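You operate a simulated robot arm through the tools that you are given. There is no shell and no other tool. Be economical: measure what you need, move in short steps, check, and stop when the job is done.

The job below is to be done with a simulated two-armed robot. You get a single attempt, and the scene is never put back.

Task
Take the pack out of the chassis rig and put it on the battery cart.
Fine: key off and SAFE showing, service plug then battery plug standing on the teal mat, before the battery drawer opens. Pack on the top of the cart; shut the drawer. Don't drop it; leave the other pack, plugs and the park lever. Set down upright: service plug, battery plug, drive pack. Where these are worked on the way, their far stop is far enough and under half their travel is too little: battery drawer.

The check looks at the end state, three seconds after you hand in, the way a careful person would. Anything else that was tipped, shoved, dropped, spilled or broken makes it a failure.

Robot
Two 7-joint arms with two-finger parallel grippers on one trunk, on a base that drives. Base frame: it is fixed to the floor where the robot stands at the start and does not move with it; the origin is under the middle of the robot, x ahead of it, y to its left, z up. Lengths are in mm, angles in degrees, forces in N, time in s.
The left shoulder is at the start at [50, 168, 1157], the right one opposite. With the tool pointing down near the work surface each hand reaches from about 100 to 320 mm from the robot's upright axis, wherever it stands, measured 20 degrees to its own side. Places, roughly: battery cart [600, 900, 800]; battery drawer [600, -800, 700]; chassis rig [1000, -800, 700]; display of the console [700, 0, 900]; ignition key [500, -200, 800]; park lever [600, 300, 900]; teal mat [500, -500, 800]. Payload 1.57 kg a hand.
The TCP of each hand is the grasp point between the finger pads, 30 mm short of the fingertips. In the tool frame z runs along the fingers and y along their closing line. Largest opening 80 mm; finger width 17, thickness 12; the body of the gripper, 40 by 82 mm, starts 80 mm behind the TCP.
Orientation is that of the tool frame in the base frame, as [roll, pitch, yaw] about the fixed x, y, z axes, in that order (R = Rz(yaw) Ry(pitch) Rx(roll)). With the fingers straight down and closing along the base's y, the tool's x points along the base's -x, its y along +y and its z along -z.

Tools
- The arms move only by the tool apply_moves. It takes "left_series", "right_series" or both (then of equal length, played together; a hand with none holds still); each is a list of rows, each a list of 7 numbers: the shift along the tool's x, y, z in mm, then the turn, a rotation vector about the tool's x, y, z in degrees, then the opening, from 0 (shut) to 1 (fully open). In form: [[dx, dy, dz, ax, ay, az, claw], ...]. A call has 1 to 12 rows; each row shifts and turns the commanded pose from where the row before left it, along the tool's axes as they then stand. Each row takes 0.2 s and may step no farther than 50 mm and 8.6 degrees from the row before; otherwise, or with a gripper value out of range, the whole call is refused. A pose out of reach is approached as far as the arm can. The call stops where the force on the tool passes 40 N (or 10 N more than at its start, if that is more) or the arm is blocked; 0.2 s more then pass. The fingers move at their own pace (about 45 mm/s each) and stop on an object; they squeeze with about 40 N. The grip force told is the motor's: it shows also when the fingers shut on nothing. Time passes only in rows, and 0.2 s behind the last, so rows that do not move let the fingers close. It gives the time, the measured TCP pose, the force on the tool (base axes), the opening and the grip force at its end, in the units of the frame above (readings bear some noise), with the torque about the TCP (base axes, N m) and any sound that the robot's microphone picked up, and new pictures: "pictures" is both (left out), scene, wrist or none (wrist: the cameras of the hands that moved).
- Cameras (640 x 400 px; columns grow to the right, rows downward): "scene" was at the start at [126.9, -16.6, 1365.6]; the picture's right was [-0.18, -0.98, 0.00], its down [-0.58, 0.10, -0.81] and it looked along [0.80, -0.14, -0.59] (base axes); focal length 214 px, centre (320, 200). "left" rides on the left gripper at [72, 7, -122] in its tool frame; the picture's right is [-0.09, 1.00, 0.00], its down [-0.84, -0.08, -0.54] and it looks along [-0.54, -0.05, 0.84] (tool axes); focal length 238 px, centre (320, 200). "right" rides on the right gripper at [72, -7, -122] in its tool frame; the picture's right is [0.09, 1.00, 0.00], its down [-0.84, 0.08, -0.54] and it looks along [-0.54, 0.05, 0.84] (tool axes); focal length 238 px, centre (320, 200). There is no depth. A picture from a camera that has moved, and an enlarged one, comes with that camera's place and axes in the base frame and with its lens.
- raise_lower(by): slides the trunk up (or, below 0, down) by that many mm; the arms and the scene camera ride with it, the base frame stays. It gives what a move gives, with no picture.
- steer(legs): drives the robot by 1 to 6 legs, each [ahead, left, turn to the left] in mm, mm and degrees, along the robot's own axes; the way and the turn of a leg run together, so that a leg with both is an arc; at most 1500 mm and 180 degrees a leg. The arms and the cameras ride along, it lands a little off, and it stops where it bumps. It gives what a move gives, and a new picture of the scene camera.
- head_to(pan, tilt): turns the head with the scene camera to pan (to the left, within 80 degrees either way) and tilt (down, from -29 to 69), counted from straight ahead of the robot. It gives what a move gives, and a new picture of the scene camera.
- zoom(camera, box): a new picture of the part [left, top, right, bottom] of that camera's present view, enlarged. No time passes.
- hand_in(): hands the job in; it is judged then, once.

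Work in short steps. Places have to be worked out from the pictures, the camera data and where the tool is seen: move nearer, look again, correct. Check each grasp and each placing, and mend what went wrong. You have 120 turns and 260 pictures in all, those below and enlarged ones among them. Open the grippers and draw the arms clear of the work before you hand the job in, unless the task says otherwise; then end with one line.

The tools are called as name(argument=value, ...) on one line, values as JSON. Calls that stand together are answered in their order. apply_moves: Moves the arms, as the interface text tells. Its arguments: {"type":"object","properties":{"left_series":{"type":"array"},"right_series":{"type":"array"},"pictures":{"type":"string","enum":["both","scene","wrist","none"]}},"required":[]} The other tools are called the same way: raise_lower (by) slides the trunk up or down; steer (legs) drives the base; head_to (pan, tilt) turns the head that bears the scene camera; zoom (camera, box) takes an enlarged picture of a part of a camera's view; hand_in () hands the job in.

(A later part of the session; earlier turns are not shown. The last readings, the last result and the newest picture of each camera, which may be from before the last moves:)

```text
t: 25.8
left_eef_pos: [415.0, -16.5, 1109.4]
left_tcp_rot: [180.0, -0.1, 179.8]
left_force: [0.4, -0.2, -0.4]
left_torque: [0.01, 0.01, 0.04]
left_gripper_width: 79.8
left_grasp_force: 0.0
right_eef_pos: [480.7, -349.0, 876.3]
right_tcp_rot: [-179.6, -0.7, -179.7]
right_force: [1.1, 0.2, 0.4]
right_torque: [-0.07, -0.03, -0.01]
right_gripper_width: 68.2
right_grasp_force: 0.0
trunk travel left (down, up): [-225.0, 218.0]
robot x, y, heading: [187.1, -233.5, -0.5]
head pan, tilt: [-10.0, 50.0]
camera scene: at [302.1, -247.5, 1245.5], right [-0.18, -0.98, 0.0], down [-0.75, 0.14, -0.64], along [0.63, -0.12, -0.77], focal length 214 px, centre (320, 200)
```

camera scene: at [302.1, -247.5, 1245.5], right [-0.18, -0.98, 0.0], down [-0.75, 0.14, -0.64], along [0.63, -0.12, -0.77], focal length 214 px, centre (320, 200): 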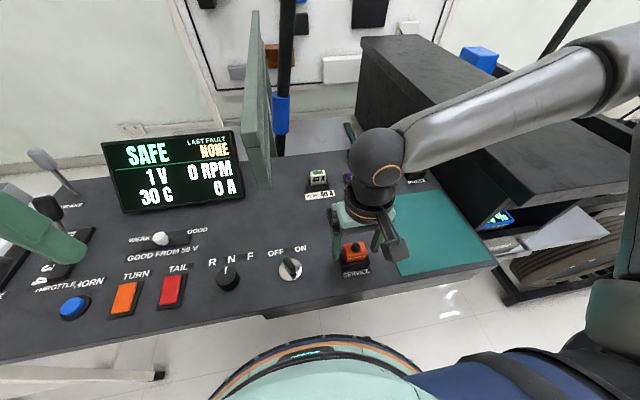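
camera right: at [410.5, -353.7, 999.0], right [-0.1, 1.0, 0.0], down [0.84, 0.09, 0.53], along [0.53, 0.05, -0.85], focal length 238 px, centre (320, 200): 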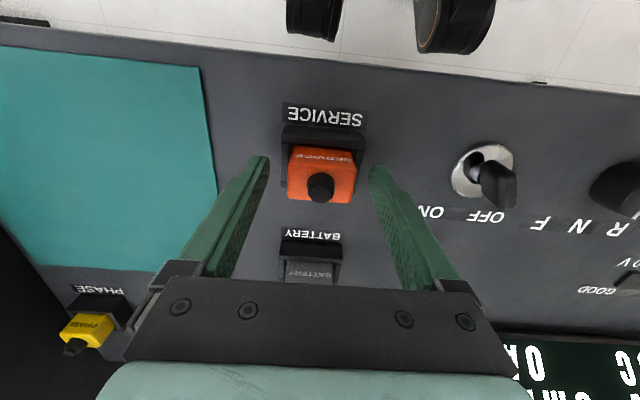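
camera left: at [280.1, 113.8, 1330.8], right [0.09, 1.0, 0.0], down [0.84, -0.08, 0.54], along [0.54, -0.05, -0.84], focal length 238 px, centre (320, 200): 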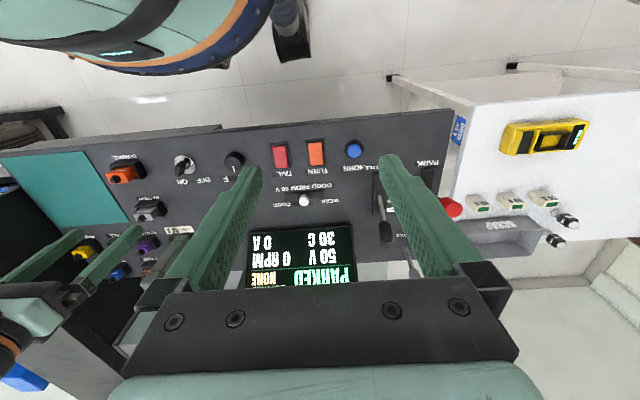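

SAFE shows. Close on the service plug.

apply_moves(right_series=[[0, 0, 0, 0, 0, 0, 0], [0, 0, 0, 0, 0, 0, 0], [0, 0, 0, 0, 0, 0, 0], [0, 0, 0, 0, 0, 0, 0]], pictures="wrist")

zoom(camera="scene", box=[300, 190, 420, 290])

```text
t: 26.8
left_eef_pos: [414.6, -17.7, 1108.8]
left_tcp_rot: [-179.8, -0.1, 179.7]
left_force: [0.0, -0.1, 0.3]
left_torque: [-0.01, 0.02, 0.01]
left_gripper_width: 79.7
left_grasp_force: 0.1
right_eef_pos: [480.7, -349.0, 876.4]
right_tcp_rot: [-179.7, -0.7, -179.7]
right_force: [0.0, 1.2, 1.2]
right_torque: [0.05, -0.02, 0.05]
right_gripper_width: 40.8
right_grasp_force: 35.8
trunk travel left (down, up): [-225.0, 218.0]
robot x, y, heading: [186.3, -229.3, -0.3]
head pan, tilt: [-10.0, 50.0]
camera right: at [410.5, -353.7, 999.0], right [-0.1, 1.0, 0.0], down [0.84, 0.09, 0.53], along [0.53, 0.05, -0.85], focal length 238 px, centre (320, 200)
```

right: 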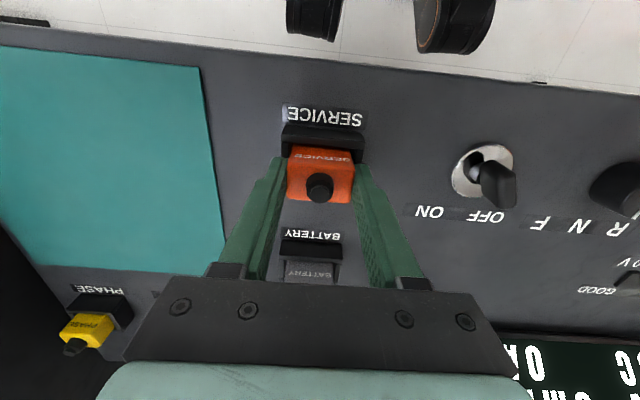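

```text
4.00 times, centred on (360, 240) of scene
camera zoom: at [302.1, -247.4, 1245.6], right [-0.18, -0.98, 0.0], down [-0.75, 0.14, -0.64], along [0.63, -0.12, -0.77], focal length 858 px, centre (160, 40)
```

zoom: 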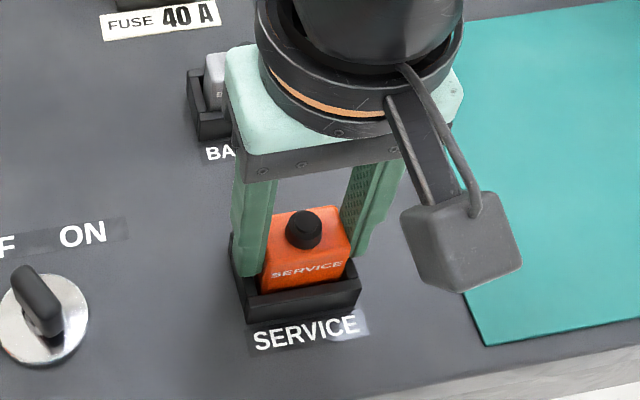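

Firm grip (40.8 mm). Pull straight up.

apply_moves(right_series=[[0, 0, -4, 0, 0, 0, 0], [0, 0, -6, 0, 0, 0, 0], [0, 0, -10, 0, 0, 0, 0], [0, 0, -15, 0, 0, 0, 0], [0, 0, -20, 0, 0, 0, 0], [0, 0, -10, 0, 0, 0, 0]])

zoom(camera="scene", box=[300, 170, 420, 290])

```text
t: 28.2
left_eef_pos: [415.1, -17.1, 1108.2]
left_tcp_rot: [-179.9, -0.2, 179.8]
left_force: [-0.2, 0.2, 0.3]
left_torque: [-0.01, 0.01, 0.01]
left_gripper_width: 79.9
left_grasp_force: 0.1
right_eef_pos: [481.0, -349.6, 942.7]
right_tcp_rot: [-179.7, -0.7, -179.5]
right_force: [1.0, -0.6, -1.0]
right_torque: [-0.01, 0.03, 0.01]
right_gripper_width: 41.0
right_grasp_force: 40.0
trunk travel left (down, up): [-225.0, 218.0]
robot x, y, heading: [187.6, -230.5, -0.5]
head pan, tilt: [-10.0, 50.0]
camera scene: at [302.1, -247.4, 1245.5], right [-0.18, -0.98, 0.0], down [-0.75, 0.14, -0.64], along [0.63, -0.12, -0.77], focal length 214 px, centre (320, 200)
camera right: at [411.2, -354.7, 1064.8], right [-0.1, 1.0, 0.0], down [0.84, 0.09, 0.53], along [0.53, 0.05, -0.85], focal length 238 px, centre (320, 200)
```

scene: 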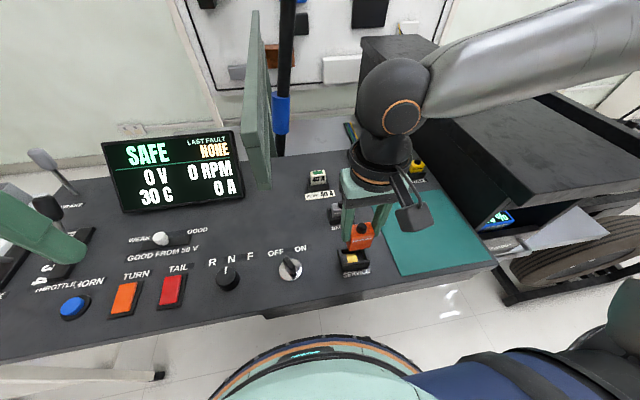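
right: 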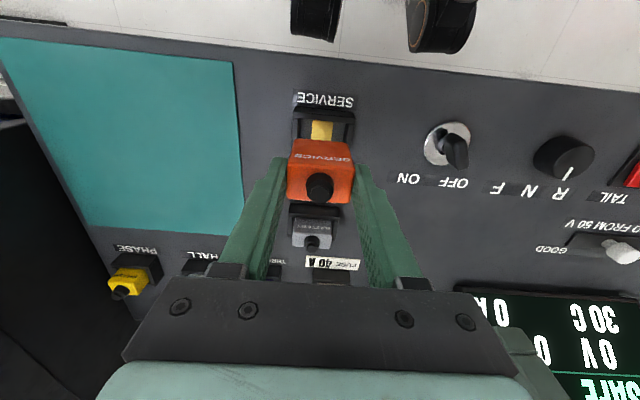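

```text
3.33 times, centred on (360, 230) of scene
camera zoom: at [302.1, -247.4, 1245.5], right [-0.18, -0.98, 0.0], down [-0.75, 0.14, -0.64], along [0.63, -0.12, -0.77], focal length 715 px, centre (187, 100)
```

zoom: 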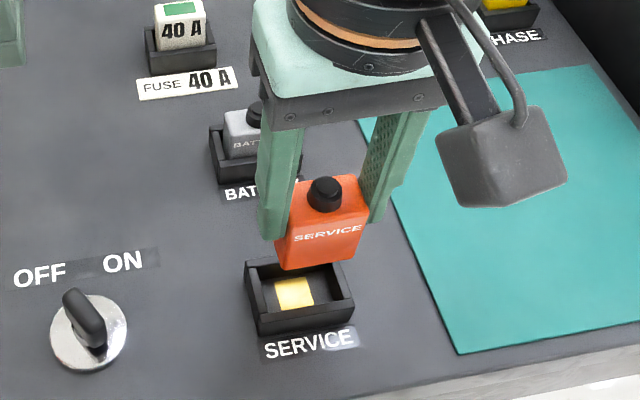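

Service plug is out. Mat spans roughly x 425–605, y -434…-640. I drive 140 right to bring it over the mat.

steer(legs=[[0, -140, 0]])

zoom(camera="right", box=[0, 0, 640, 400])

```text
t: 30.1
left_eef_pos: [414.6, -156.4, 1108.3]
left_tcp_rot: [-180.0, -0.1, 179.9]
left_force: [0.2, 0.8, -0.2]
left_torque: [0.01, -0.02, 0.0]
left_gripper_width: 80.1
left_grasp_force: 0.0
right_eef_pos: [480.7, -488.4, 941.9]
right_tcp_rot: [-179.7, -0.7, -179.6]
right_force: [0.8, -0.5, -1.2]
right_torque: [-0.02, 0.0, 0.0]
right_gripper_width: 40.9
right_grasp_force: 39.5
trunk travel left (down, up): [-225.0, 218.0]
robot x, y, heading: [184.1, -372.1, -0.3]
head pan, tilt: [-10.0, 50.0]
camera scene: at [301.4, -386.1, 1245.5], right [-0.18, -0.98, 0.0], down [-0.75, 0.14, -0.64], along [0.63, -0.11, -0.77], focal length 214 px, centre (320, 200)
```

scene: 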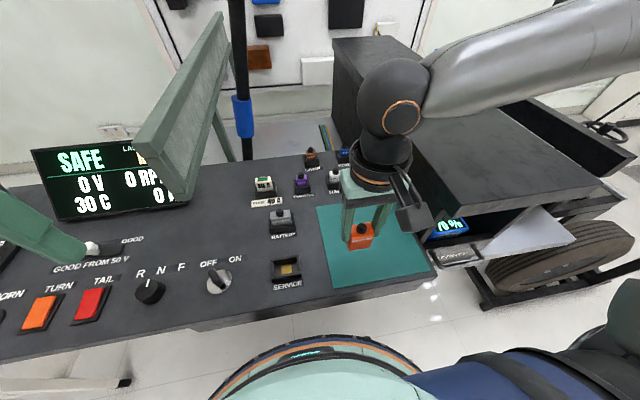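

```text
1.00 times, centred on (320, 200) of right (not enlarged: the box is as wide or as high as the picture)
camera zoom: at [410.6, -493.3, 1064.5], right [-0.1, 1.0, 0.0], down [0.84, 0.09, 0.53], along [0.53, 0.05, -0.85], focal length 238 px, centre (320, 200)
```

zoom: 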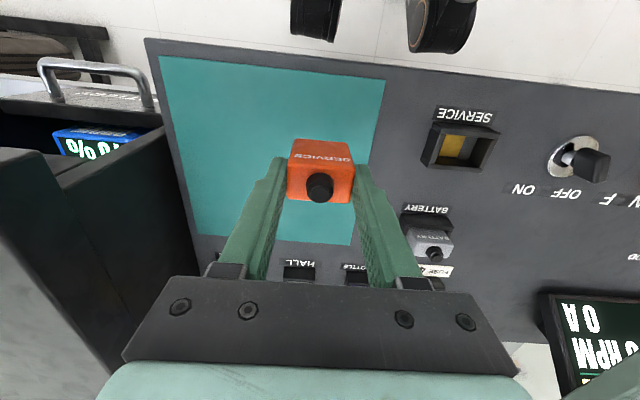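

Plug is over the mat at (481,-488). Lower to just above contact.

apply_moves(right_series=[[0, 0, 25, 0, 0, 0, 0], [0, 0, 25, 0, 0, 0, 0], [0, 0, 8, 0, 0, 0, 0], [0, 0, 3, 0, 0, 0, 0], [0, 0, 3, 0, 0, 0, 0], [0, 0, 0, 0, 0, 0, 0]], pictures="wrist")

zoom(camera="scene", box=[300, 190, 420, 290])

```text
t: 31.5
left_eef_pos: [412.0, -154.9, 1110.2]
left_tcp_rot: [-179.8, 0.0, 179.7]
left_force: [0.3, -0.1, 0.8]
left_torque: [0.0, -0.02, 0.03]
left_gripper_width: 79.8
left_grasp_force: 0.0
right_eef_pos: [478.4, -490.2, 878.2]
right_tcp_rot: [-179.8, -0.6, -179.8]
right_force: [-2.4, -4.9, 15.8]
right_torque: [0.06, 0.15, 0.02]
right_gripper_width: 40.8
right_grasp_force: 40.4
trunk travel left (down, up): [-225.0, 218.0]
robot x, y, heading: [184.1, -371.1, -0.1]
head pan, tilt: [-10.0, 50.0]
camera right: at [408.1, -493.6, 1001.8], right [-0.1, 1.0, 0.0], down [0.84, 0.08, 0.53], along [0.53, 0.05, -0.85], focal length 238 px, centre (320, 200)
```

right: 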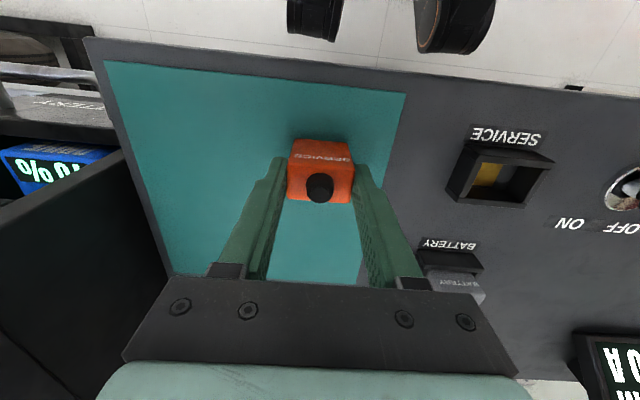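

```text
4.00 times, centred on (360, 240) of scene
camera zoom: at [300.5, -386.1, 1245.9], right [-0.18, -0.98, 0.0], down [-0.75, 0.14, -0.64], along [0.63, -0.11, -0.77], focal length 858 px, centre (160, 40)
```

zoom: 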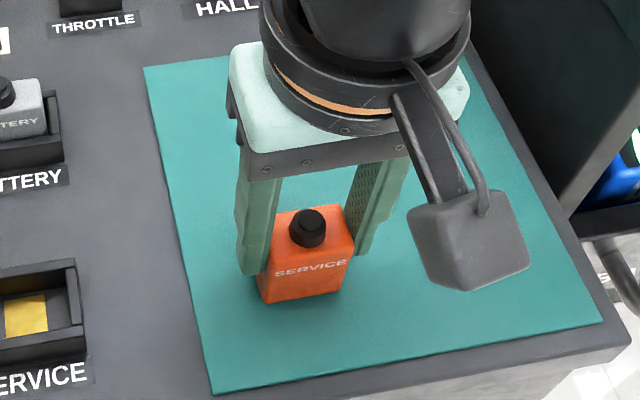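

Contact felt (16 N). Release to 64 mm and lift clear.

apply_moves(right_series=[[0, 0, -1, 0, 0, 0, 0.7], [0, 0, 0, 0, 0, 0, 0.7], [0, 0, 0, 0, 0, 0, 0.7], [0, 0, -20, 0, 0, 0, 0.7], [0, 0, -30, 0, 0, 0, 0.7], [0, 0, -25, 0, 0, 0, 0.7], [0, 0, 0, 0, 0, 0, 0.7]])

zoom(camera="right", box=[200, 50, 520, 250])

```text
t: 33.1
left_eef_pos: [414.2, -154.8, 1108.9]
left_tcp_rot: [-179.9, -0.2, 179.8]
left_force: [0.5, 0.3, 0.1]
left_torque: [-0.02, 0.0, 0.02]
left_gripper_width: 80.0
left_grasp_force: 0.1
right_eef_pos: [480.1, -490.1, 953.3]
right_tcp_rot: [-179.8, -0.7, -179.6]
right_force: [0.2, -0.6, 0.2]
right_torque: [-0.02, 0.03, -0.01]
right_gripper_width: 56.2
right_grasp_force: 0.0
trunk travel left (down, up): [-225.0, 218.0]
robot x, y, heading: [184.0, -371.4, -0.3]
head pan, tilt: [-10.0, 50.0]
camera scene: at [301.4, -385.9, 1245.5], right [-0.18, -0.98, 0.0], down [-0.75, 0.14, -0.64], along [0.63, -0.11, -0.77], focal length 214 px, centre (320, 200)
camera right: at [410.5, -494.0, 1076.2], right [-0.1, 1.0, 0.0], down [0.84, 0.09, 0.53], along [0.53, 0.05, -0.85], focal length 238 px, centre (320, 200)
```

scene: 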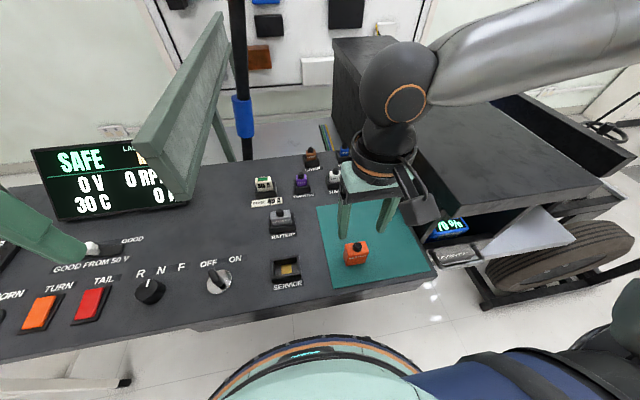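
right: 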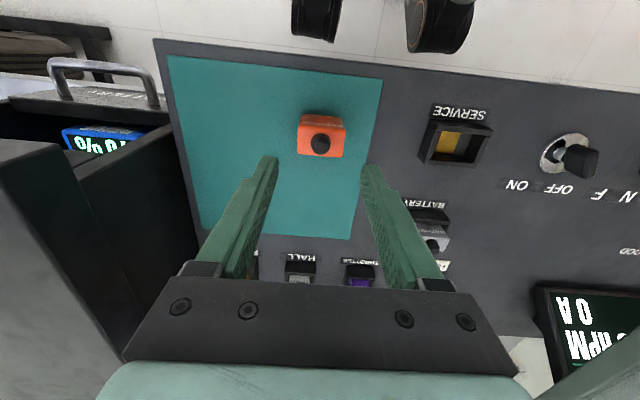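

```text
2.00 times, centred on (360, 150) of right
camera zoom: at [410.5, -494.0, 1076.2], right [-0.1, 1.0, 0.0], down [0.84, 0.09, 0.53], along [0.53, 0.05, -0.85], focal length 477 px, centre (240, 300)
```

zoom: 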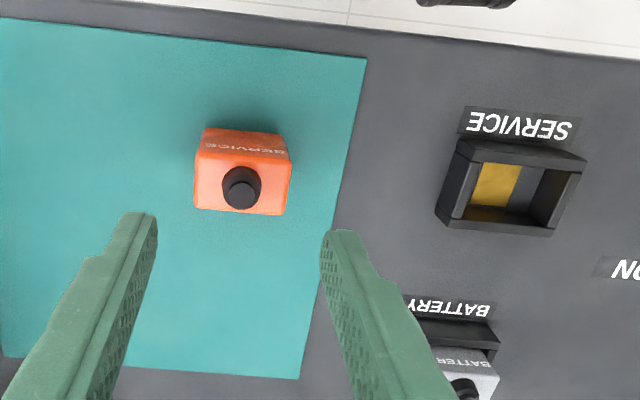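

Service plug stands on the mat. Battery plug is at about (583,-351); I raise the hand, drive 140 left, then lower the trunk another 100 for forward reach.

apply_moves(right_series=[[0, 0, -45, 0, 0, 0, 0.85], [0, 0, -45, 0, 0, 0, 0.85]], pictures="none")

steer(legs=[[20, 140, 0]])

raise_lower(by=-90)

```text
t: 33.7
left_eef_pos: [413.4, -155.8, 1107.8]
left_tcp_rot: [-179.9, -0.2, 179.9]
left_force: [0.2, 0.2, -0.1]
left_torque: [0.03, -0.01, 0.02]
left_gripper_width: 79.6
left_grasp_force: 0.0
right_eef_pos: [479.9, -487.0, 1044.2]
right_tcp_rot: [-179.7, -0.7, -179.5]
right_force: [-0.4, 0.2, -0.1]
right_torque: [-0.02, 0.01, 0.0]
right_gripper_width: 68.0
right_grasp_force: 0.1
trunk travel left (down, up): [-225.0, 218.0]
robot x, y, heading: [186.2, -369.6, -0.2]
head pan, tilt: [-10.0, 50.0]
```

```text
t: 35.6
left_eef_pos: [435.3, -14.7, 1108.0]
left_tcp_rot: [-179.9, -0.2, 179.8]
left_force: [-0.2, 0.3, 0.2]
left_torque: [-0.02, 0.01, 0.0]
left_gripper_width: 80.0
left_grasp_force: 0.1
right_eef_pos: [501.1, -345.4, 1043.2]
right_tcp_rot: [-179.7, -0.8, -179.7]
right_force: [-0.4, -0.4, 0.4]
right_torque: [0.0, -0.02, -0.03]
right_gripper_width: 68.0
right_grasp_force: 0.2
trunk travel left (down, up): [-225.0, 218.0]
robot x, y, heading: [200.5, -226.3, -0.2]
head pan, tilt: [-10.0, 50.0]
camera scene: at [321.6, -244.6, 1245.5], right [-0.18, -0.98, 0.0], down [-0.75, 0.14, -0.64], along [0.63, -0.12, -0.77], focal length 214 px, centre (320, 200)
```

scene: 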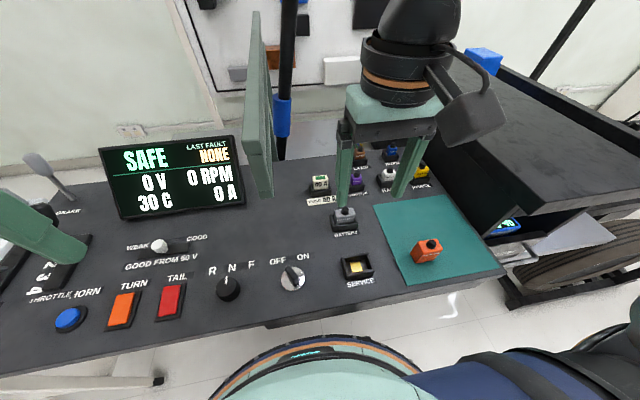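

```text
t: 36.8
left_eef_pos: [433.8, -13.8, 1018.6]
left_tcp_rot: [-179.9, 0.0, 179.8]
left_force: [-0.1, 0.5, 0.2]
left_torque: [0.04, 0.02, -0.03]
left_gripper_width: 80.2
left_grasp_force: 0.0
right_eef_pos: [500.7, -345.1, 954.3]
right_tcp_rot: [-179.7, -0.7, -179.6]
right_force: [-0.5, -0.4, 0.4]
right_torque: [-0.04, 0.0, 0.01]
right_gripper_width: 68.1
right_grasp_force: 0.0
trunk travel left (down, up): [-135.0, 308.0]
robot x, y, heading: [210.0, -234.1, -0.2]
head pan, tilt: [-10.0, 50.0]
```

Now extend forward to above the battery plug at z≈950.

apply_moves(right_series=[[-30, -2, 0, 0, 0, 0, 0.85], [-30, -2, 0, 0, 0, 0, 0.85], [-22, -1, 0, 0, 0, 0, 0.85], [0, 0, 0, 0, 0, 0, 0.85]])

zoom(camera="right", box=[200, 50, 440, 200])

```text
t: 37.8
left_eef_pos: [435.0, -13.8, 1018.7]
left_tcp_rot: [-179.9, -0.1, 179.9]
left_force: [0.4, -0.5, -0.4]
left_torque: [-0.01, -0.02, 0.0]
left_gripper_width: 80.2
left_grasp_force: 0.0
right_eef_pos: [581.6, -354.9, 952.9]
right_tcp_rot: [-179.7, -0.7, -179.6]
right_force: [0.6, 0.8, 0.3]
right_torque: [-0.01, -0.02, -0.06]
right_gripper_width: 68.0
right_grasp_force: 0.0
right hand out of reach, approached as far as the arm can: row 3
trunk travel left (down, up): [-135.0, 308.0]
robot x, y, heading: [201.6, -227.2, -0.3]
head pan, tilt: [-10.0, 50.0]
camera scene: at [321.7, -244.8, 1155.5], right [-0.18, -0.98, 0.0], down [-0.75, 0.14, -0.64], along [0.63, -0.12, -0.77], focal length 214 px, centre (320, 200)
camera right: at [511.6, -359.3, 1075.0], right [-0.1, 1.0, 0.0], down [0.84, 0.08, 0.53], along [0.53, 0.05, -0.85], focal length 238 px, centre (320, 200)
```

scene: 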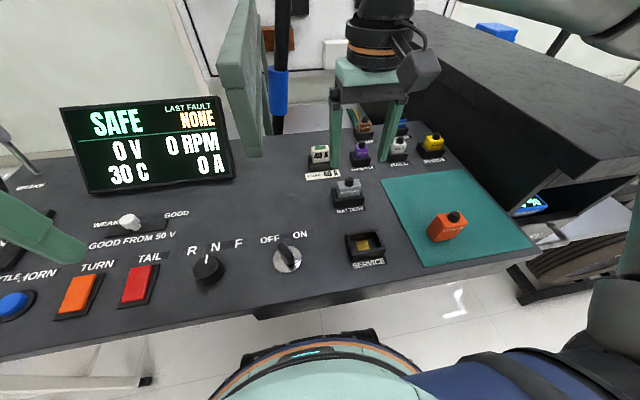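
right: 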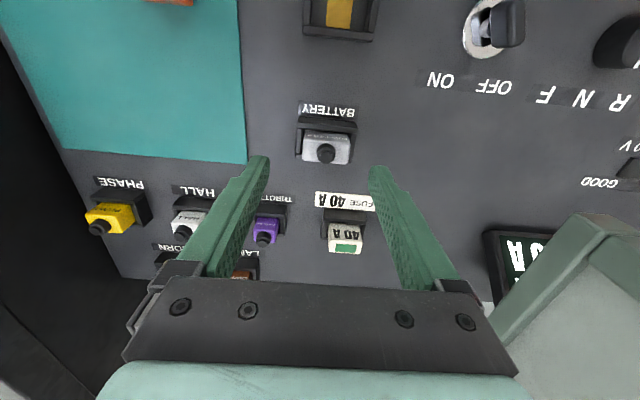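

```text
2.67 times, centred on (320, 125) of right
camera zoom: at [511.6, -359.3, 1075.0], right [-0.1, 1.0, 0.0], down [0.84, 0.08, 0.53], along [0.53, 0.05, -0.85], focal length 636 px, centre (320, 400)
```

zoom: 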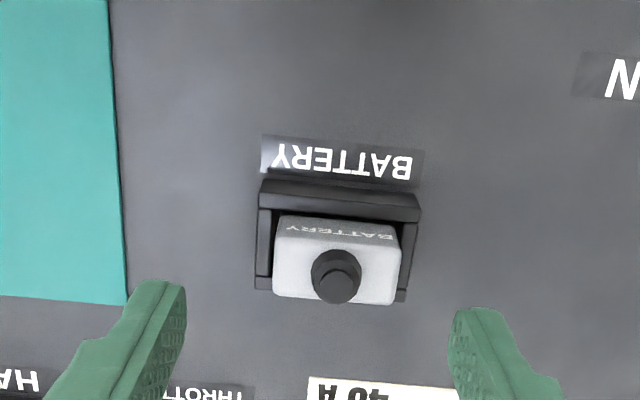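

Plug centre refines to (588,-347). I try descending part-way while correcting, to see what reach allows.

apply_moves(right_series=[[-3, 3, 20, 0, 0, 0, 0.85], [-2, 0, 20, 0, 0, 0, 0.85], [0, 0, 0, 0, 0, 0, 0.85]], pictures="none")

```text
t: 38.6
left_eef_pos: [433.7, -15.0, 1018.6]
left_tcp_rot: [-179.9, -0.1, 179.9]
left_force: [0.8, 0.2, -0.3]
left_torque: [0.04, -0.02, 0.02]
left_gripper_width: 80.3
left_grasp_force: 0.0
right_eef_pos: [586.3, -351.2, 912.8]
right_tcp_rot: [-179.7, -0.7, -179.7]
right_force: [0.0, -0.1, 0.3]
right_torque: [0.0, -0.01, 0.0]
right_gripper_width: 68.0
right_grasp_force: 0.0
trunk travel left (down, up): [-135.0, 308.0]
robot x, y, heading: [203.2, -231.4, -0.4]
head pan, tilt: [-10.0, 50.0]
```

Reach is fine lower down. Fine-correct and check once more at z≈893.

apply_moves(right_series=[[-2, 3, 10, 0, 0, 0, 0.85], [0, 0, 8, 0, 0, 0, 0.85], [0, 0, 0, 0, 0, 0, 0.85]], pictures="none")

zoom(camera="right", box=[200, 80, 440, 230])

zoom(camera="scene", box=[280, 100, 440, 230])

```text
t: 39.4
left_eef_pos: [433.8, -14.1, 1017.4]
left_tcp_rot: [-179.9, -0.1, 179.8]
left_force: [0.6, 0.6, 0.7]
left_torque: [0.05, -0.01, 0.01]
left_gripper_width: 80.2
left_grasp_force: 0.0
right_eef_pos: [586.1, -348.2, 894.4]
right_tcp_rot: [-179.7, -0.7, -179.7]
right_force: [-0.1, -0.4, -1.2]
right_torque: [-0.02, -0.02, 0.01]
right_gripper_width: 68.2
right_grasp_force: 0.1
trunk travel left (down, up): [-135.0, 308.0]
robot x, y, heading: [204.1, -233.0, -0.5]
head pan, tilt: [-10.0, 50.0]
```

```text
2.67 times, centred on (320, 155) of right
camera zoom: at [516.7, -353.1, 1017.2], right [-0.1, 1.0, 0.0], down [0.84, 0.08, 0.53], along [0.53, 0.05, -0.85], focal length 636 px, centre (320, 320)
```

zoom: 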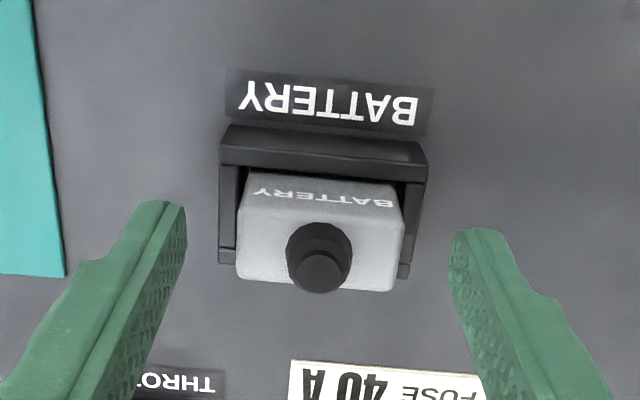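

```text
3.08 times, centred on (360, 165) of scene
camera zoom: at [321.5, -244.8, 1155.5], right [-0.18, -0.98, 0.0], down [-0.75, 0.14, -0.64], along [0.63, -0.12, -0.77], focal length 660 px, centre (197, 308)
```

zoom: 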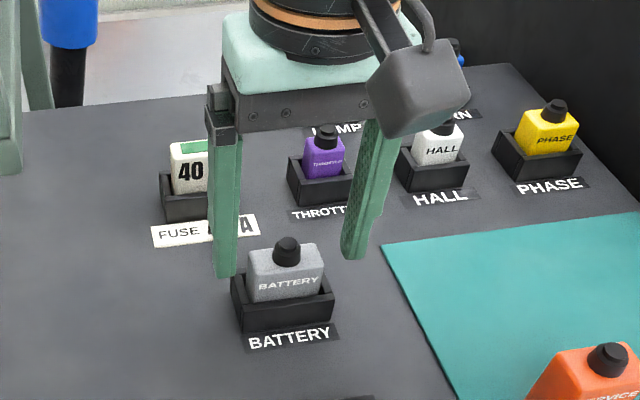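

Well aligned. Descend 18, close, and pull in one go if the grip reads well.

apply_moves(right_series=[[-2, 0, 9, 0, 0, 0, 0.85], [0, 0, 9, 0, 0, 0, 0.85], [0, 0, 0, 0, 0, 0, 0], [0, 0, 0, 0, 0, 0, 0], [0, 0, 0, 0, 0, 0, 0], [0, 0, 0, 0, 0, 0, 0], [0, 0, 0, 0, 0, 0, 0]], pictures="wrist")

```text
t: 41.0
left_eef_pos: [433.5, -14.4, 1019.1]
left_tcp_rot: [-179.9, 0.0, 179.8]
left_force: [0.6, -0.2, 0.5]
left_torque: [-0.01, -0.09, 0.02]
left_gripper_width: 80.4
left_grasp_force: 0.0
right_eef_pos: [590.1, -347.7, 876.4]
right_tcp_rot: [-179.7, -0.7, -179.7]
right_force: [0.6, 0.5, 0.2]
right_torque: [-0.02, -0.03, -0.05]
right_gripper_width: 42.7
right_grasp_force: 39.9
trunk travel left (down, up): [-135.0, 308.0]
robot x, y, heading: [202.0, -231.8, -0.4]
head pan, tilt: [-10.0, 50.0]
camera right: at [520.3, -352.9, 998.9], right [-0.1, 1.0, 0.0], down [0.84, 0.09, 0.53], along [0.53, 0.05, -0.85], focal length 238 px, centre (320, 200)
```

right: 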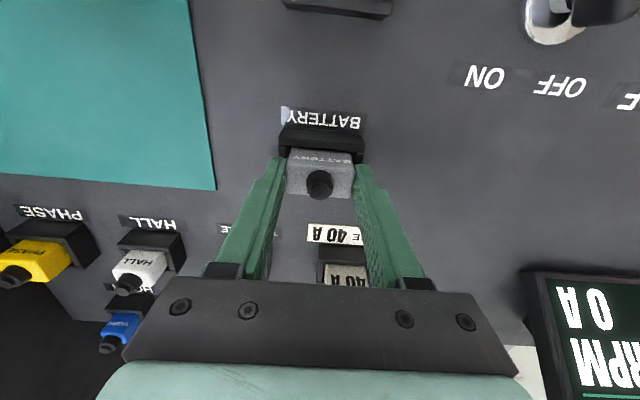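

Good grip (42.7 mm). Pull straight up, then retreat a little in x.

apply_moves(right_series=[[0, 0, -4, 0, 0, 0, 0], [0, 0, -6, 0, 0, 0, 0], [0, 0, -10, 0, 0, 0, 0], [0, 0, -15, 0, 0, 0, 0], [10, 0, -15, 0, 0, 0, 0], [30, 0, -10, 0, 0, 0, 0], [40, 0, -10, 0, 0, 0, 0], [0, 0, 0, 0, 0, 0, 0]])

```text
t: 42.8
left_eef_pos: [435.1, -13.6, 1018.5]
left_tcp_rot: [-179.8, -0.1, 179.7]
left_force: [0.1, 0.4, -0.9]
left_torque: [0.03, 0.01, 0.01]
left_gripper_width: 79.8
left_grasp_force: 0.2
right_eef_pos: [507.8, -346.8, 948.5]
right_tcp_rot: [-179.7, -0.6, -179.6]
right_force: [-0.3, 0.1, -0.2]
right_torque: [0.01, -0.03, 0.03]
right_gripper_width: 42.8
right_grasp_force: 40.2
trunk travel left (down, up): [-135.0, 308.0]
robot x, y, heading: [202.2, -225.9, -0.2]
head pan, tilt: [-10.0, 50.0]
camera scene: at [321.5, -244.8, 1155.5], right [-0.18, -0.98, 0.0], down [-0.75, 0.14, -0.64], along [0.63, -0.12, -0.77], focal length 214 px, centre (320, 200)
camera right: at [437.9, -352.8, 1071.1], right [-0.1, 1.0, 0.0], down [0.84, 0.08, 0.53], along [0.53, 0.05, -0.85], focal length 238 px, centre (320, 200)
```

scene: 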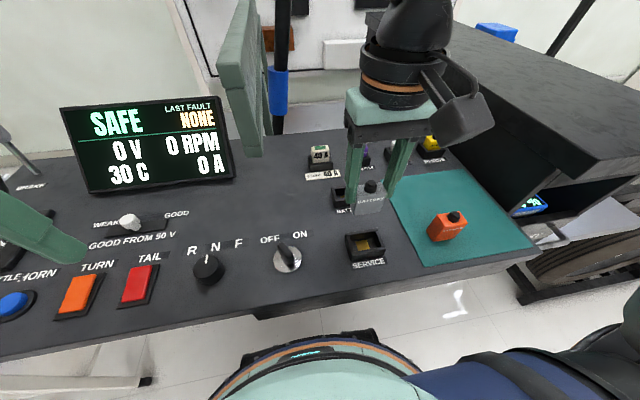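
right: 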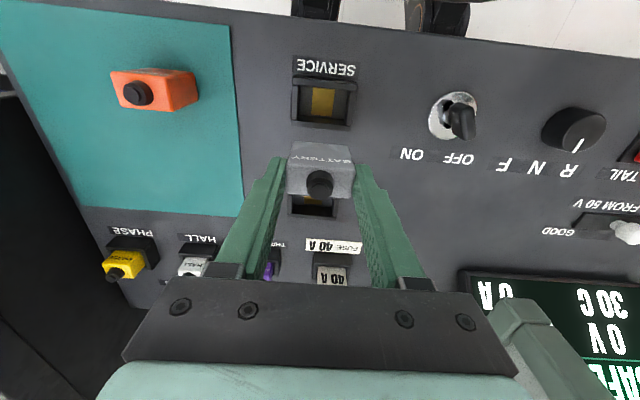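

Battery plug is out. Target spot (548,-497) on the mat, behind the service plug; extend x, raise a bit, then drive right 150.

apply_moves(right_series=[[-20, 0, -10, 0, 0, 0, 0], [-20, 0, -10, 0, 0, 0, 0]], pictures="none")

steer(legs=[[0, -150, 0]])

zoom(camera="right", box=[0, 0, 640, 400])

```text
t: 43.4
left_eef_pos: [434.1, -14.9, 1018.4]
left_tcp_rot: [-179.8, -0.1, 179.8]
left_force: [0.2, 0.5, -0.2]
left_torque: [-0.01, 0.0, 0.01]
left_gripper_width: 80.0
left_grasp_force: 0.0
right_eef_pos: [548.1, -347.4, 967.4]
right_tcp_rot: [-179.7, -0.7, -179.8]
right_force: [-0.6, -0.8, -0.4]
right_torque: [-0.01, 0.0, 0.01]
right_gripper_width: 43.3
right_grasp_force: 40.0
trunk travel left (down, up): [-135.0, 308.0]
robot x, y, heading: [202.3, -231.8, -0.6]
head pan, tilt: [-10.0, 50.0]
```

```text
t: 45.4
left_eef_pos: [434.1, -163.5, 1019.5]
left_tcp_rot: [-180.0, 0.0, 179.7]
left_force: [-0.2, 0.5, 0.3]
left_torque: [-0.01, 0.04, 0.01]
left_gripper_width: 80.2
left_grasp_force: 0.0
right_eef_pos: [547.1, -496.6, 967.6]
right_tcp_rot: [-179.7, -0.7, -179.8]
right_force: [0.0, 0.3, -0.3]
right_torque: [-0.02, 0.0, 0.01]
right_gripper_width: 42.9
right_grasp_force: 40.0
trunk travel left (down, up): [-135.0, 308.0]
robot x, y, heading: [202.0, -379.7, -0.3]
head pan, tilt: [-10.0, 50.0]
camera scene: at [320.6, -393.7, 1155.5], right [-0.18, -0.98, 0.0], down [-0.75, 0.14, -0.64], along [0.63, -0.12, -0.77], focal length 214 px, centre (320, 200)
```

scene: 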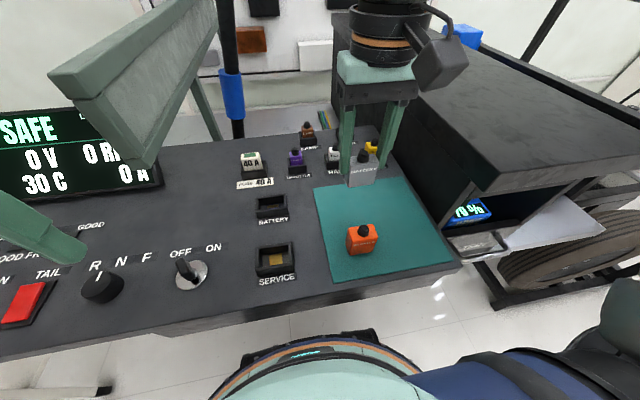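

```text
1.00 times, centred on (320, 200) of right (not enlarged: the box is as wide or as high as the picture)
camera zoom: at [476.9, -501.6, 1090.7], right [-0.1, 1.0, 0.0], down [0.84, 0.08, 0.53], along [0.53, 0.05, -0.85], focal length 238 px, centre (320, 200)
```

zoom: 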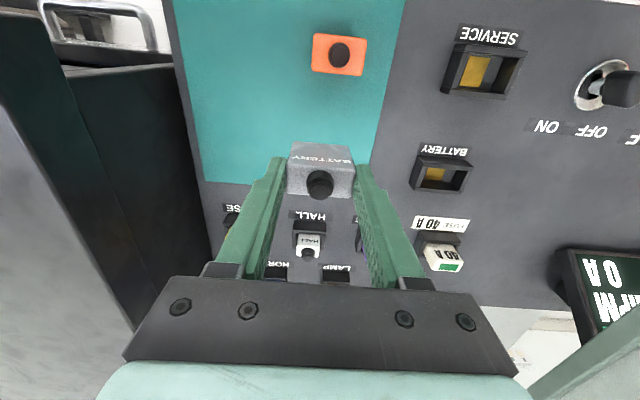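

Over the mat, clear of the service plug. Lower to contact.

apply_moves(right_series=[[0, 0, 25, 0, 0, 0, 0], [0, 0, 25, 0, 0, 0, 0], [0, 0, 25, 0, 0, 0, 0], [0, 0, 7, 0, 0, 0, 0], [0, 0, 3, 0, 0, 0, 0], [0, 0, 3, 0, 0, 0, 0], [0, 0, 0, 0, 0, 0, 0]], pictures="wrist")

zoom(camera="scene", box=[290, 130, 450, 290])

```text
t: 47.0
left_eef_pos: [433.4, -163.7, 1019.1]
left_tcp_rot: [-179.9, 0.0, 179.7]
left_force: [1.3, 0.3, 0.8]
left_torque: [-0.01, -0.01, 0.01]
left_gripper_width: 80.4
left_grasp_force: 0.0
right_eef_pos: [543.6, -496.7, 879.5]
right_tcp_rot: [-179.7, -0.6, -179.9]
right_force: [-0.3, -0.6, 0.2]
right_torque: [0.0, -0.01, -0.01]
right_gripper_width: 42.9
right_grasp_force: 40.2
trunk travel left (down, up): [-135.0, 308.0]
robot x, y, heading: [204.8, -377.5, -0.3]
head pan, tilt: [-10.0, 50.0]
camera right: at [474.9, -502.3, 1001.7], right [-0.1, 1.0, 0.0], down [0.84, 0.08, 0.53], along [0.53, 0.05, -0.85], focal length 238 px, centre (320, 200)
```

right: 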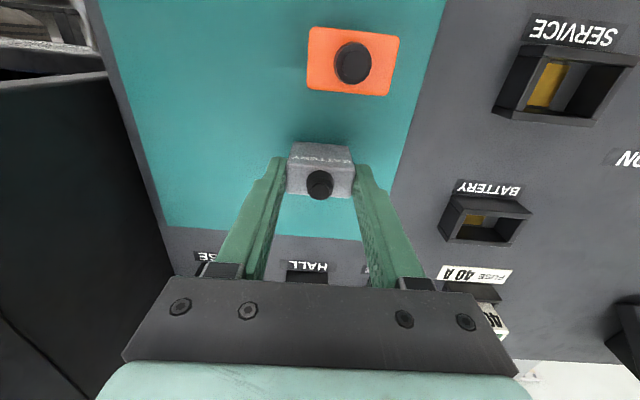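

```text
2.50 times, centred on (370, 210) of scene
camera zoom: at [320.6, -393.6, 1155.5], right [-0.18, -0.98, 0.0], down [-0.75, 0.14, -0.64], along [0.63, -0.12, -0.77], focal length 536 px, centre (195, 175)
```

zoom: 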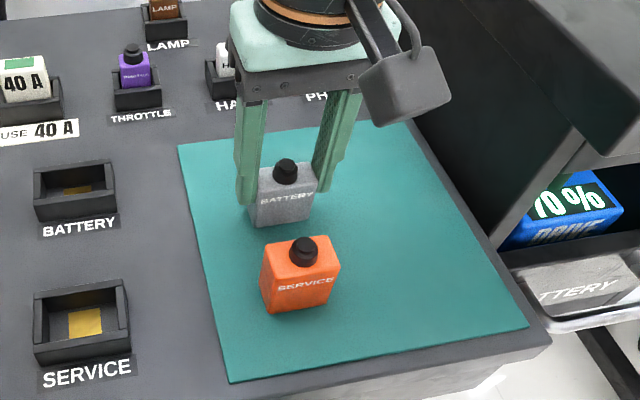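

No contact yet; creep down in small steps.

apply_moves(right_series=[[0, 0, 2, 0, 0, 0, 0], [0, 0, 2, 0, 0, 0, 0]], pictures="none")

```text
t: 47.6
left_eef_pos: [432.7, -164.7, 1019.3]
left_tcp_rot: [-179.8, 0.0, 179.5]
left_force: [-0.2, 0.7, 0.1]
left_torque: [0.01, -0.01, 0.0]
left_gripper_width: 79.9
left_grasp_force: 0.0
right_eef_pos: [545.1, -498.0, 878.7]
right_tcp_rot: [-179.8, -0.4, -179.9]
right_force: [-1.9, -5.4, 28.1]
right_torque: [-0.08, 0.3, 0.06]
right_gripper_width: 42.9
right_grasp_force: 39.8
trunk travel left (down, up): [-135.0, 308.0]
robot x, y, heading: [204.5, -379.2, -0.6]
head pan, tilt: [-10.0, 50.0]
```

Contact (28 N). Ease up 1.5, release, and lift clear.

apply_moves(right_series=[[0, 0, -2, 0, 0, 0, 0], [0, 0, 0, 0, 0, 0, 0.75], [0, 0, 0, 0, 0, 0, 0.75], [0, 0, 0, 0, 0, 0, 0.75], [0, 0, -20, 0, 0, 0, 0.75], [0, 0, -30, 0, 0, 0, 0.75], [0, 0, -30, 0, 0, 0, 0.75], [0, 0, -30, 0, 0, 0, 0.75], [0, 0, -30, 0, 0, 0, 0.75], [0, 0, 0, 0, 0, 0, 0.75]], pictures="scene")

zoom(camera="scene", box=[290, 130, 450, 290])

```text
t: 49.8
left_eef_pos: [433.7, -162.8, 1018.2]
left_tcp_rot: [-179.9, -0.2, 179.7]
left_force: [-0.4, -1.1, -0.5]
left_torque: [0.0, 0.02, 0.04]
left_gripper_width: 79.9
left_grasp_force: 0.0
right_eef_pos: [547.5, -514.6, 1016.3]
right_tcp_rot: [-179.6, -0.7, -179.9]
right_force: [0.0, -0.4, 0.2]
right_torque: [-0.02, 0.0, 0.04]
right_gripper_width: 59.9
right_grasp_force: 0.0
right hand out of reach, approached as far as the arm can: row 8, 9
trunk travel left (down, up): [-135.0, 308.0]
robot x, y, heading: [207.7, -379.3, -0.8]
head pan, tilt: [-10.0, 50.0]
camera scene: at [320.4, -393.6, 1155.6], right [-0.18, -0.98, 0.0], down [-0.75, 0.14, -0.64], along [0.63, -0.12, -0.77], focal length 214 px, centre (320, 200)
```

scene: 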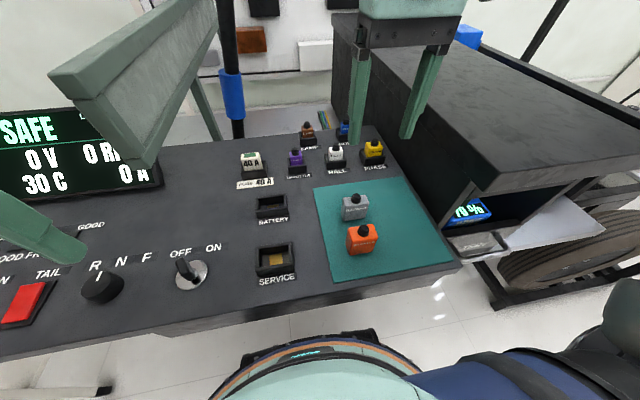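

```text
2.50 times, centred on (370, 210) of scene
camera zoom: at [320.4, -393.6, 1155.6], right [-0.18, -0.98, 0.0], down [-0.75, 0.14, -0.64], along [0.63, -0.12, -0.77], focal length 536 px, centre (195, 175)
```

zoom: 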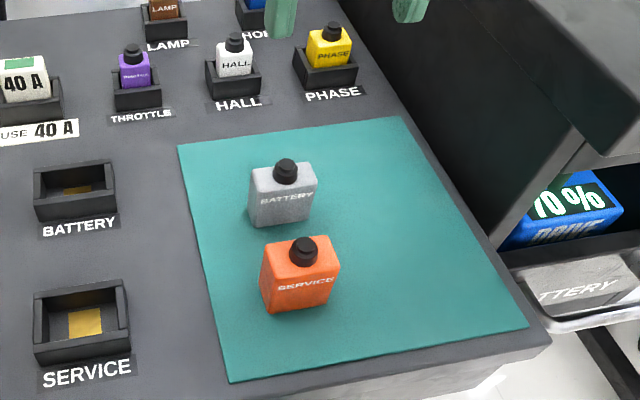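

Both plugs stand on the mat. Now retreat: raise the trunk, back off and go right to face the drawer.

raise_lower(by=150)

steer(legs=[[-200, 0, 0], [0, -300, 0]])

head_to(pan=-10, tilt=40)

```text
t: 51.5
left_eef_pos: [434.2, -162.7, 1169.5]
left_tcp_rot: [-179.9, -0.1, 179.7]
left_force: [0.0, -0.4, 0.2]
left_torque: [0.0, -0.05, -0.03]
left_gripper_width: 79.9
left_grasp_force: 0.1
right_eef_pos: [548.2, -514.3, 1166.2]
right_tcp_rot: [-179.7, -0.7, -179.8]
right_force: [0.4, 0.2, 0.7]
right_torque: [0.0, 0.04, -0.02]
right_gripper_width: 59.9
right_grasp_force: 0.1
trunk travel left (down, up): [-285.0, 158.0]
robot x, y, heading: [202.8, -380.9, -0.4]
head pan, tilt: [-10.0, 50.0]
```

```text
t: 56.0
left_eef_pos: [231.5, -471.6, 1168.4]
left_tcp_rot: [-179.9, -0.2, 179.0]
left_force: [0.7, 0.0, 0.8]
left_torque: [-0.01, -0.05, 0.01]
left_gripper_width: 80.0
left_grasp_force: 0.1
right_eef_pos: [343.0, -822.5, 1166.8]
right_tcp_rot: [-179.6, -0.7, 179.7]
right_force: [-0.2, 0.3, 0.2]
right_torque: [0.01, -0.01, 0.04]
right_gripper_width: 59.9
right_grasp_force: 0.1
trunk travel left (down, up): [-285.0, 158.0]
robot x, y, heading: [0.9, -685.5, -0.8]
head pan, tilt: [-10.0, 50.0]
camera scene: at [115.9, -700.7, 1305.5], right [-0.19, -0.98, 0.0], down [-0.75, 0.15, -0.64], along [0.63, -0.12, -0.77], focal length 214 px, centre (320, 200)
```

scene: 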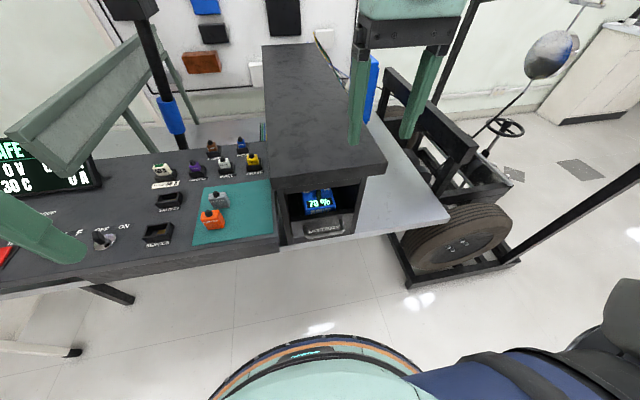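

```text
t: 56.7
left_eef_pos: [231.9, -471.4, 1169.2]
left_tcp_rot: [-179.8, 0.0, 179.1]
left_force: [0.3, 0.3, 0.4]
left_torque: [-0.01, -0.01, -0.01]
left_gripper_width: 80.0
left_grasp_force: 0.0
right_eef_pos: [341.4, -823.6, 1166.8]
right_tcp_rot: [-179.7, -0.7, 179.6]
right_force: [-0.4, 0.3, -1.0]
right_torque: [-0.01, -0.02, 0.03]
right_gripper_width: 60.3
right_grasp_force: 0.1
trunk travel left (down, up): [-285.0, 158.0]
robot x, y, heading: [-1.4, -684.3, -1.0]
head pan, tilt: [-10.0, 40.0]
camera scene: at [123.7, -702.1, 1319.7], right [-0.19, -0.98, 0.0], down [-0.63, 0.12, -0.77], along [0.75, -0.15, -0.64], focal length 214 px, centre (320, 200)
```

scene: 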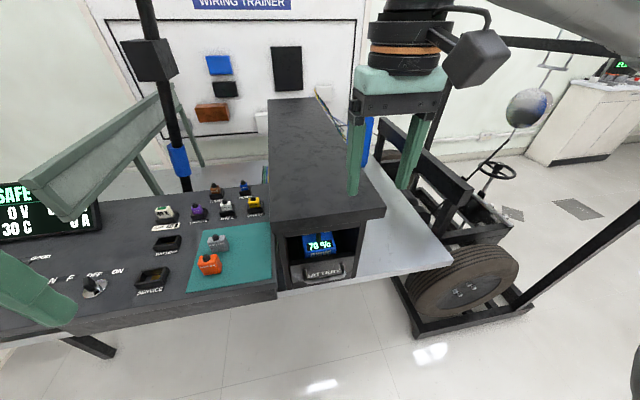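

zoom(camera="scene", box=[250, 190, 410, 300])

zoom(camera="right", box=[0, 0, 640, 400])

```text
3.64 times, centred on (330, 245) of scene
camera zoom: at [123.7, -702.1, 1319.7], right [-0.19, -0.98, 0.0], down [-0.63, 0.12, -0.77], along [0.75, -0.15, -0.64], focal length 780 px, centre (284, 36)
```

zoom: 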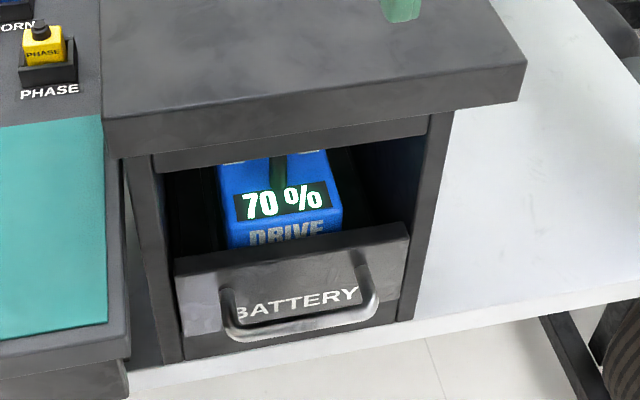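

```text
1.00 times, centred on (320, 200) of right (not enlarged: the box is as wide or as high as the picture)
camera zoom: at [272.5, -827.5, 1288.7], right [-0.09, 1.0, 0.0], down [0.84, 0.08, 0.53], along [0.53, 0.04, -0.85], focal length 238 px, centre (320, 200)
```

zoom: 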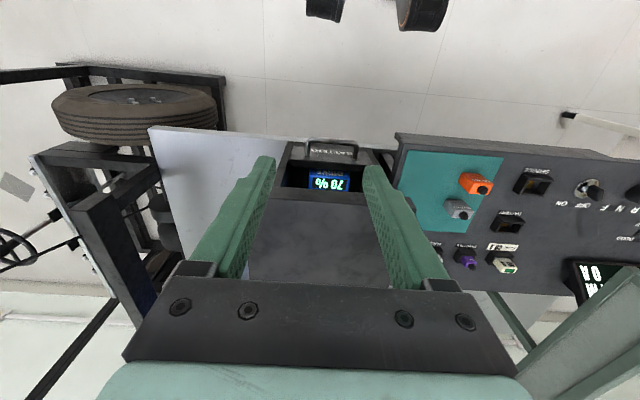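

The drawer's front has a U handle; I triangulate its bar at about (471,-789,692), and the lid overhangs, so I'll approach with the tool tilted forward 60°. Tilt the right hand here first and look.

apply_moves(right_series=[[0, 5, 0, 0, -7.5, 0, 0.6], [0, 5, 0, 0, -7.5, 0, 0.6], [0, 5, 0, 0, -7.5, 0, 0.6], [0, 5, 0, 0, -7.5, 0, 0.6], [0, 5, 0, 0, -7.5, 0, 0.6], [0, 5, 0, 0, -7.5, 0, 0.6], [0, 4, 0, 0, -7.5, 0, 0.6], [0, 0, 0, 0, -7.5, 0, 0.6], [0, 0, 0, 0, 0, 0, 0.6]])

```text
t: 58.7
left_eef_pos: [231.5, -470.7, 1169.4]
left_tcp_rot: [-179.9, -0.1, 179.0]
left_force: [0.3, 0.2, 0.1]
left_torque: [0.01, 0.0, 0.0]
left_gripper_width: 80.1
left_grasp_force: 0.1
right_eef_pos: [342.3, -789.8, 1166.6]
right_tcp_rot: [-179.6, 59.4, 179.9]
right_force: [-0.1, 0.4, -0.4]
right_torque: [0.0, -0.01, -0.02]
right_gripper_width: 47.9
right_grasp_force: 0.0
trunk travel left (down, up): [-285.0, 158.0]
robot x, y, heading: [-1.7, -684.6, -1.0]
head pan, tilt: [-10.0, 40.0]
camera scene: at [123.6, -702.1, 1319.7], right [-0.19, -0.98, 0.0], down [-0.63, 0.12, -0.77], along [0.75, -0.15, -0.64], focal length 214 px, centre (320, 200)
camera right: at [201.8, -793.6, 1166.0], right [-0.04, 1.0, -0.08], down [-0.04, 0.08, 1.0], along [1.0, 0.04, 0.04], focal length 238 px, centre (320, 200)
```

scene: 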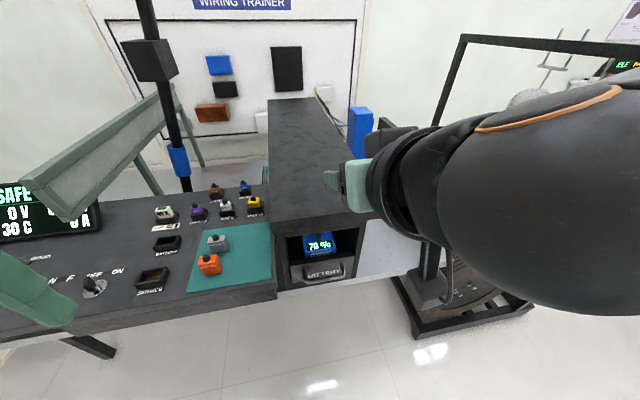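
right: 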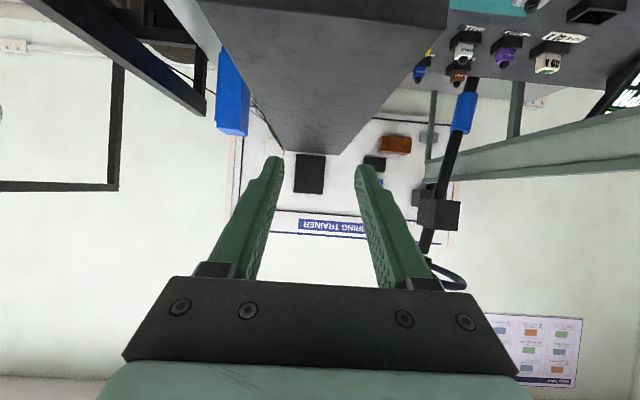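

Tilt works, but the closing line must cross the bar, so I roll the tool 90° about its axis.

apply_moves(right_series=[[0, 0, 0, 0, 0, -8.2, 0.6], [0, 0, 0, 0, 0, -8.2, 0.6], [0, 0, 0, 0, 0, -8.2, 0.6], [0, 0, 0, 0, 0, -8.2, 0.6], [0, 0, 0, 0, 0, -8.2, 0.6], [0, 0, 0, 0, 0, -8.2, 0.6], [0, 0, 0, 0, 0, -8.2, 0.6], [0, 0, 0, 0, 0, -8.2, 0.6], [0, 0, 0, 0, 0, -8.2, 0.6], [0, 0, 0, 0, 0, -8.2, 0.6], [0, 0, 0, 0, 0, -8, 0.6], [0, 0, 0, 0, 0, 0, 0.6]])

```text
t: 61.3
left_eef_pos: [231.1, -472.0, 1166.7]
left_tcp_rot: [-179.9, -0.1, 179.1]
left_force: [0.2, -0.3, 0.4]
left_torque: [-0.04, 0.0, -0.02]
left_gripper_width: 80.0
left_grasp_force: 0.1
right_eef_pos: [342.1, -789.8, 1166.2]
right_tcp_rot: [-120.7, -0.4, -90.3]
right_force: [0.2, 0.4, 1.3]
right_torque: [-0.01, -0.02, -0.03]
right_gripper_width: 48.0
right_grasp_force: 0.1
trunk travel left (down, up): [-285.0, 158.0]
robot x, y, heading: [-0.2, -682.5, -0.7]
head pan, tilt: [-10.0, 40.0]
camera scene: at [123.7, -702.1, 1319.7], right [-0.19, -0.98, 0.0], down [-0.63, 0.12, -0.77], along [0.75, -0.15, -0.64], focal length 214 px, centre (320, 200)
camera right: at [240.8, -858.7, 1234.4], right [-0.51, -0.09, -0.86], down [-0.5, 0.84, 0.2], along [0.7, 0.53, -0.48], focal length 238 px, centre (320, 200)
```

scene: 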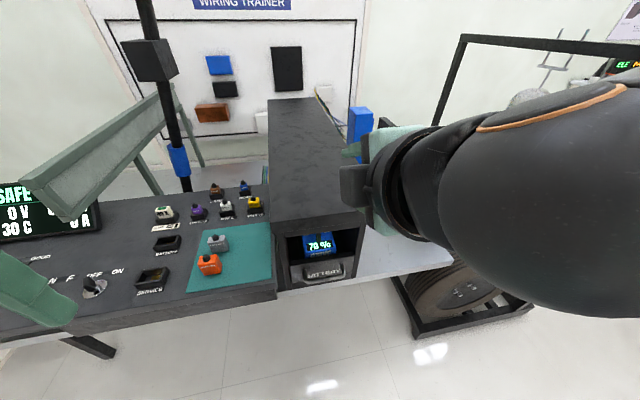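
right: 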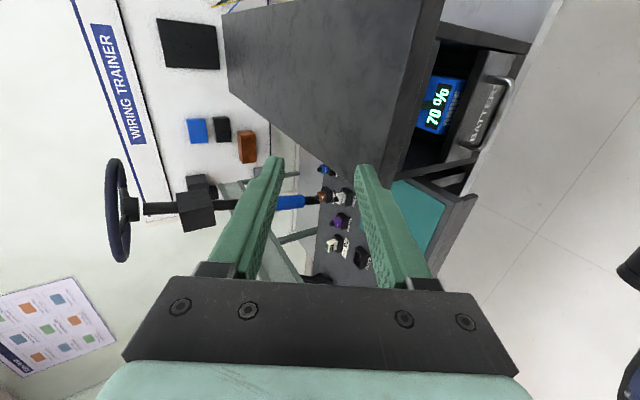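

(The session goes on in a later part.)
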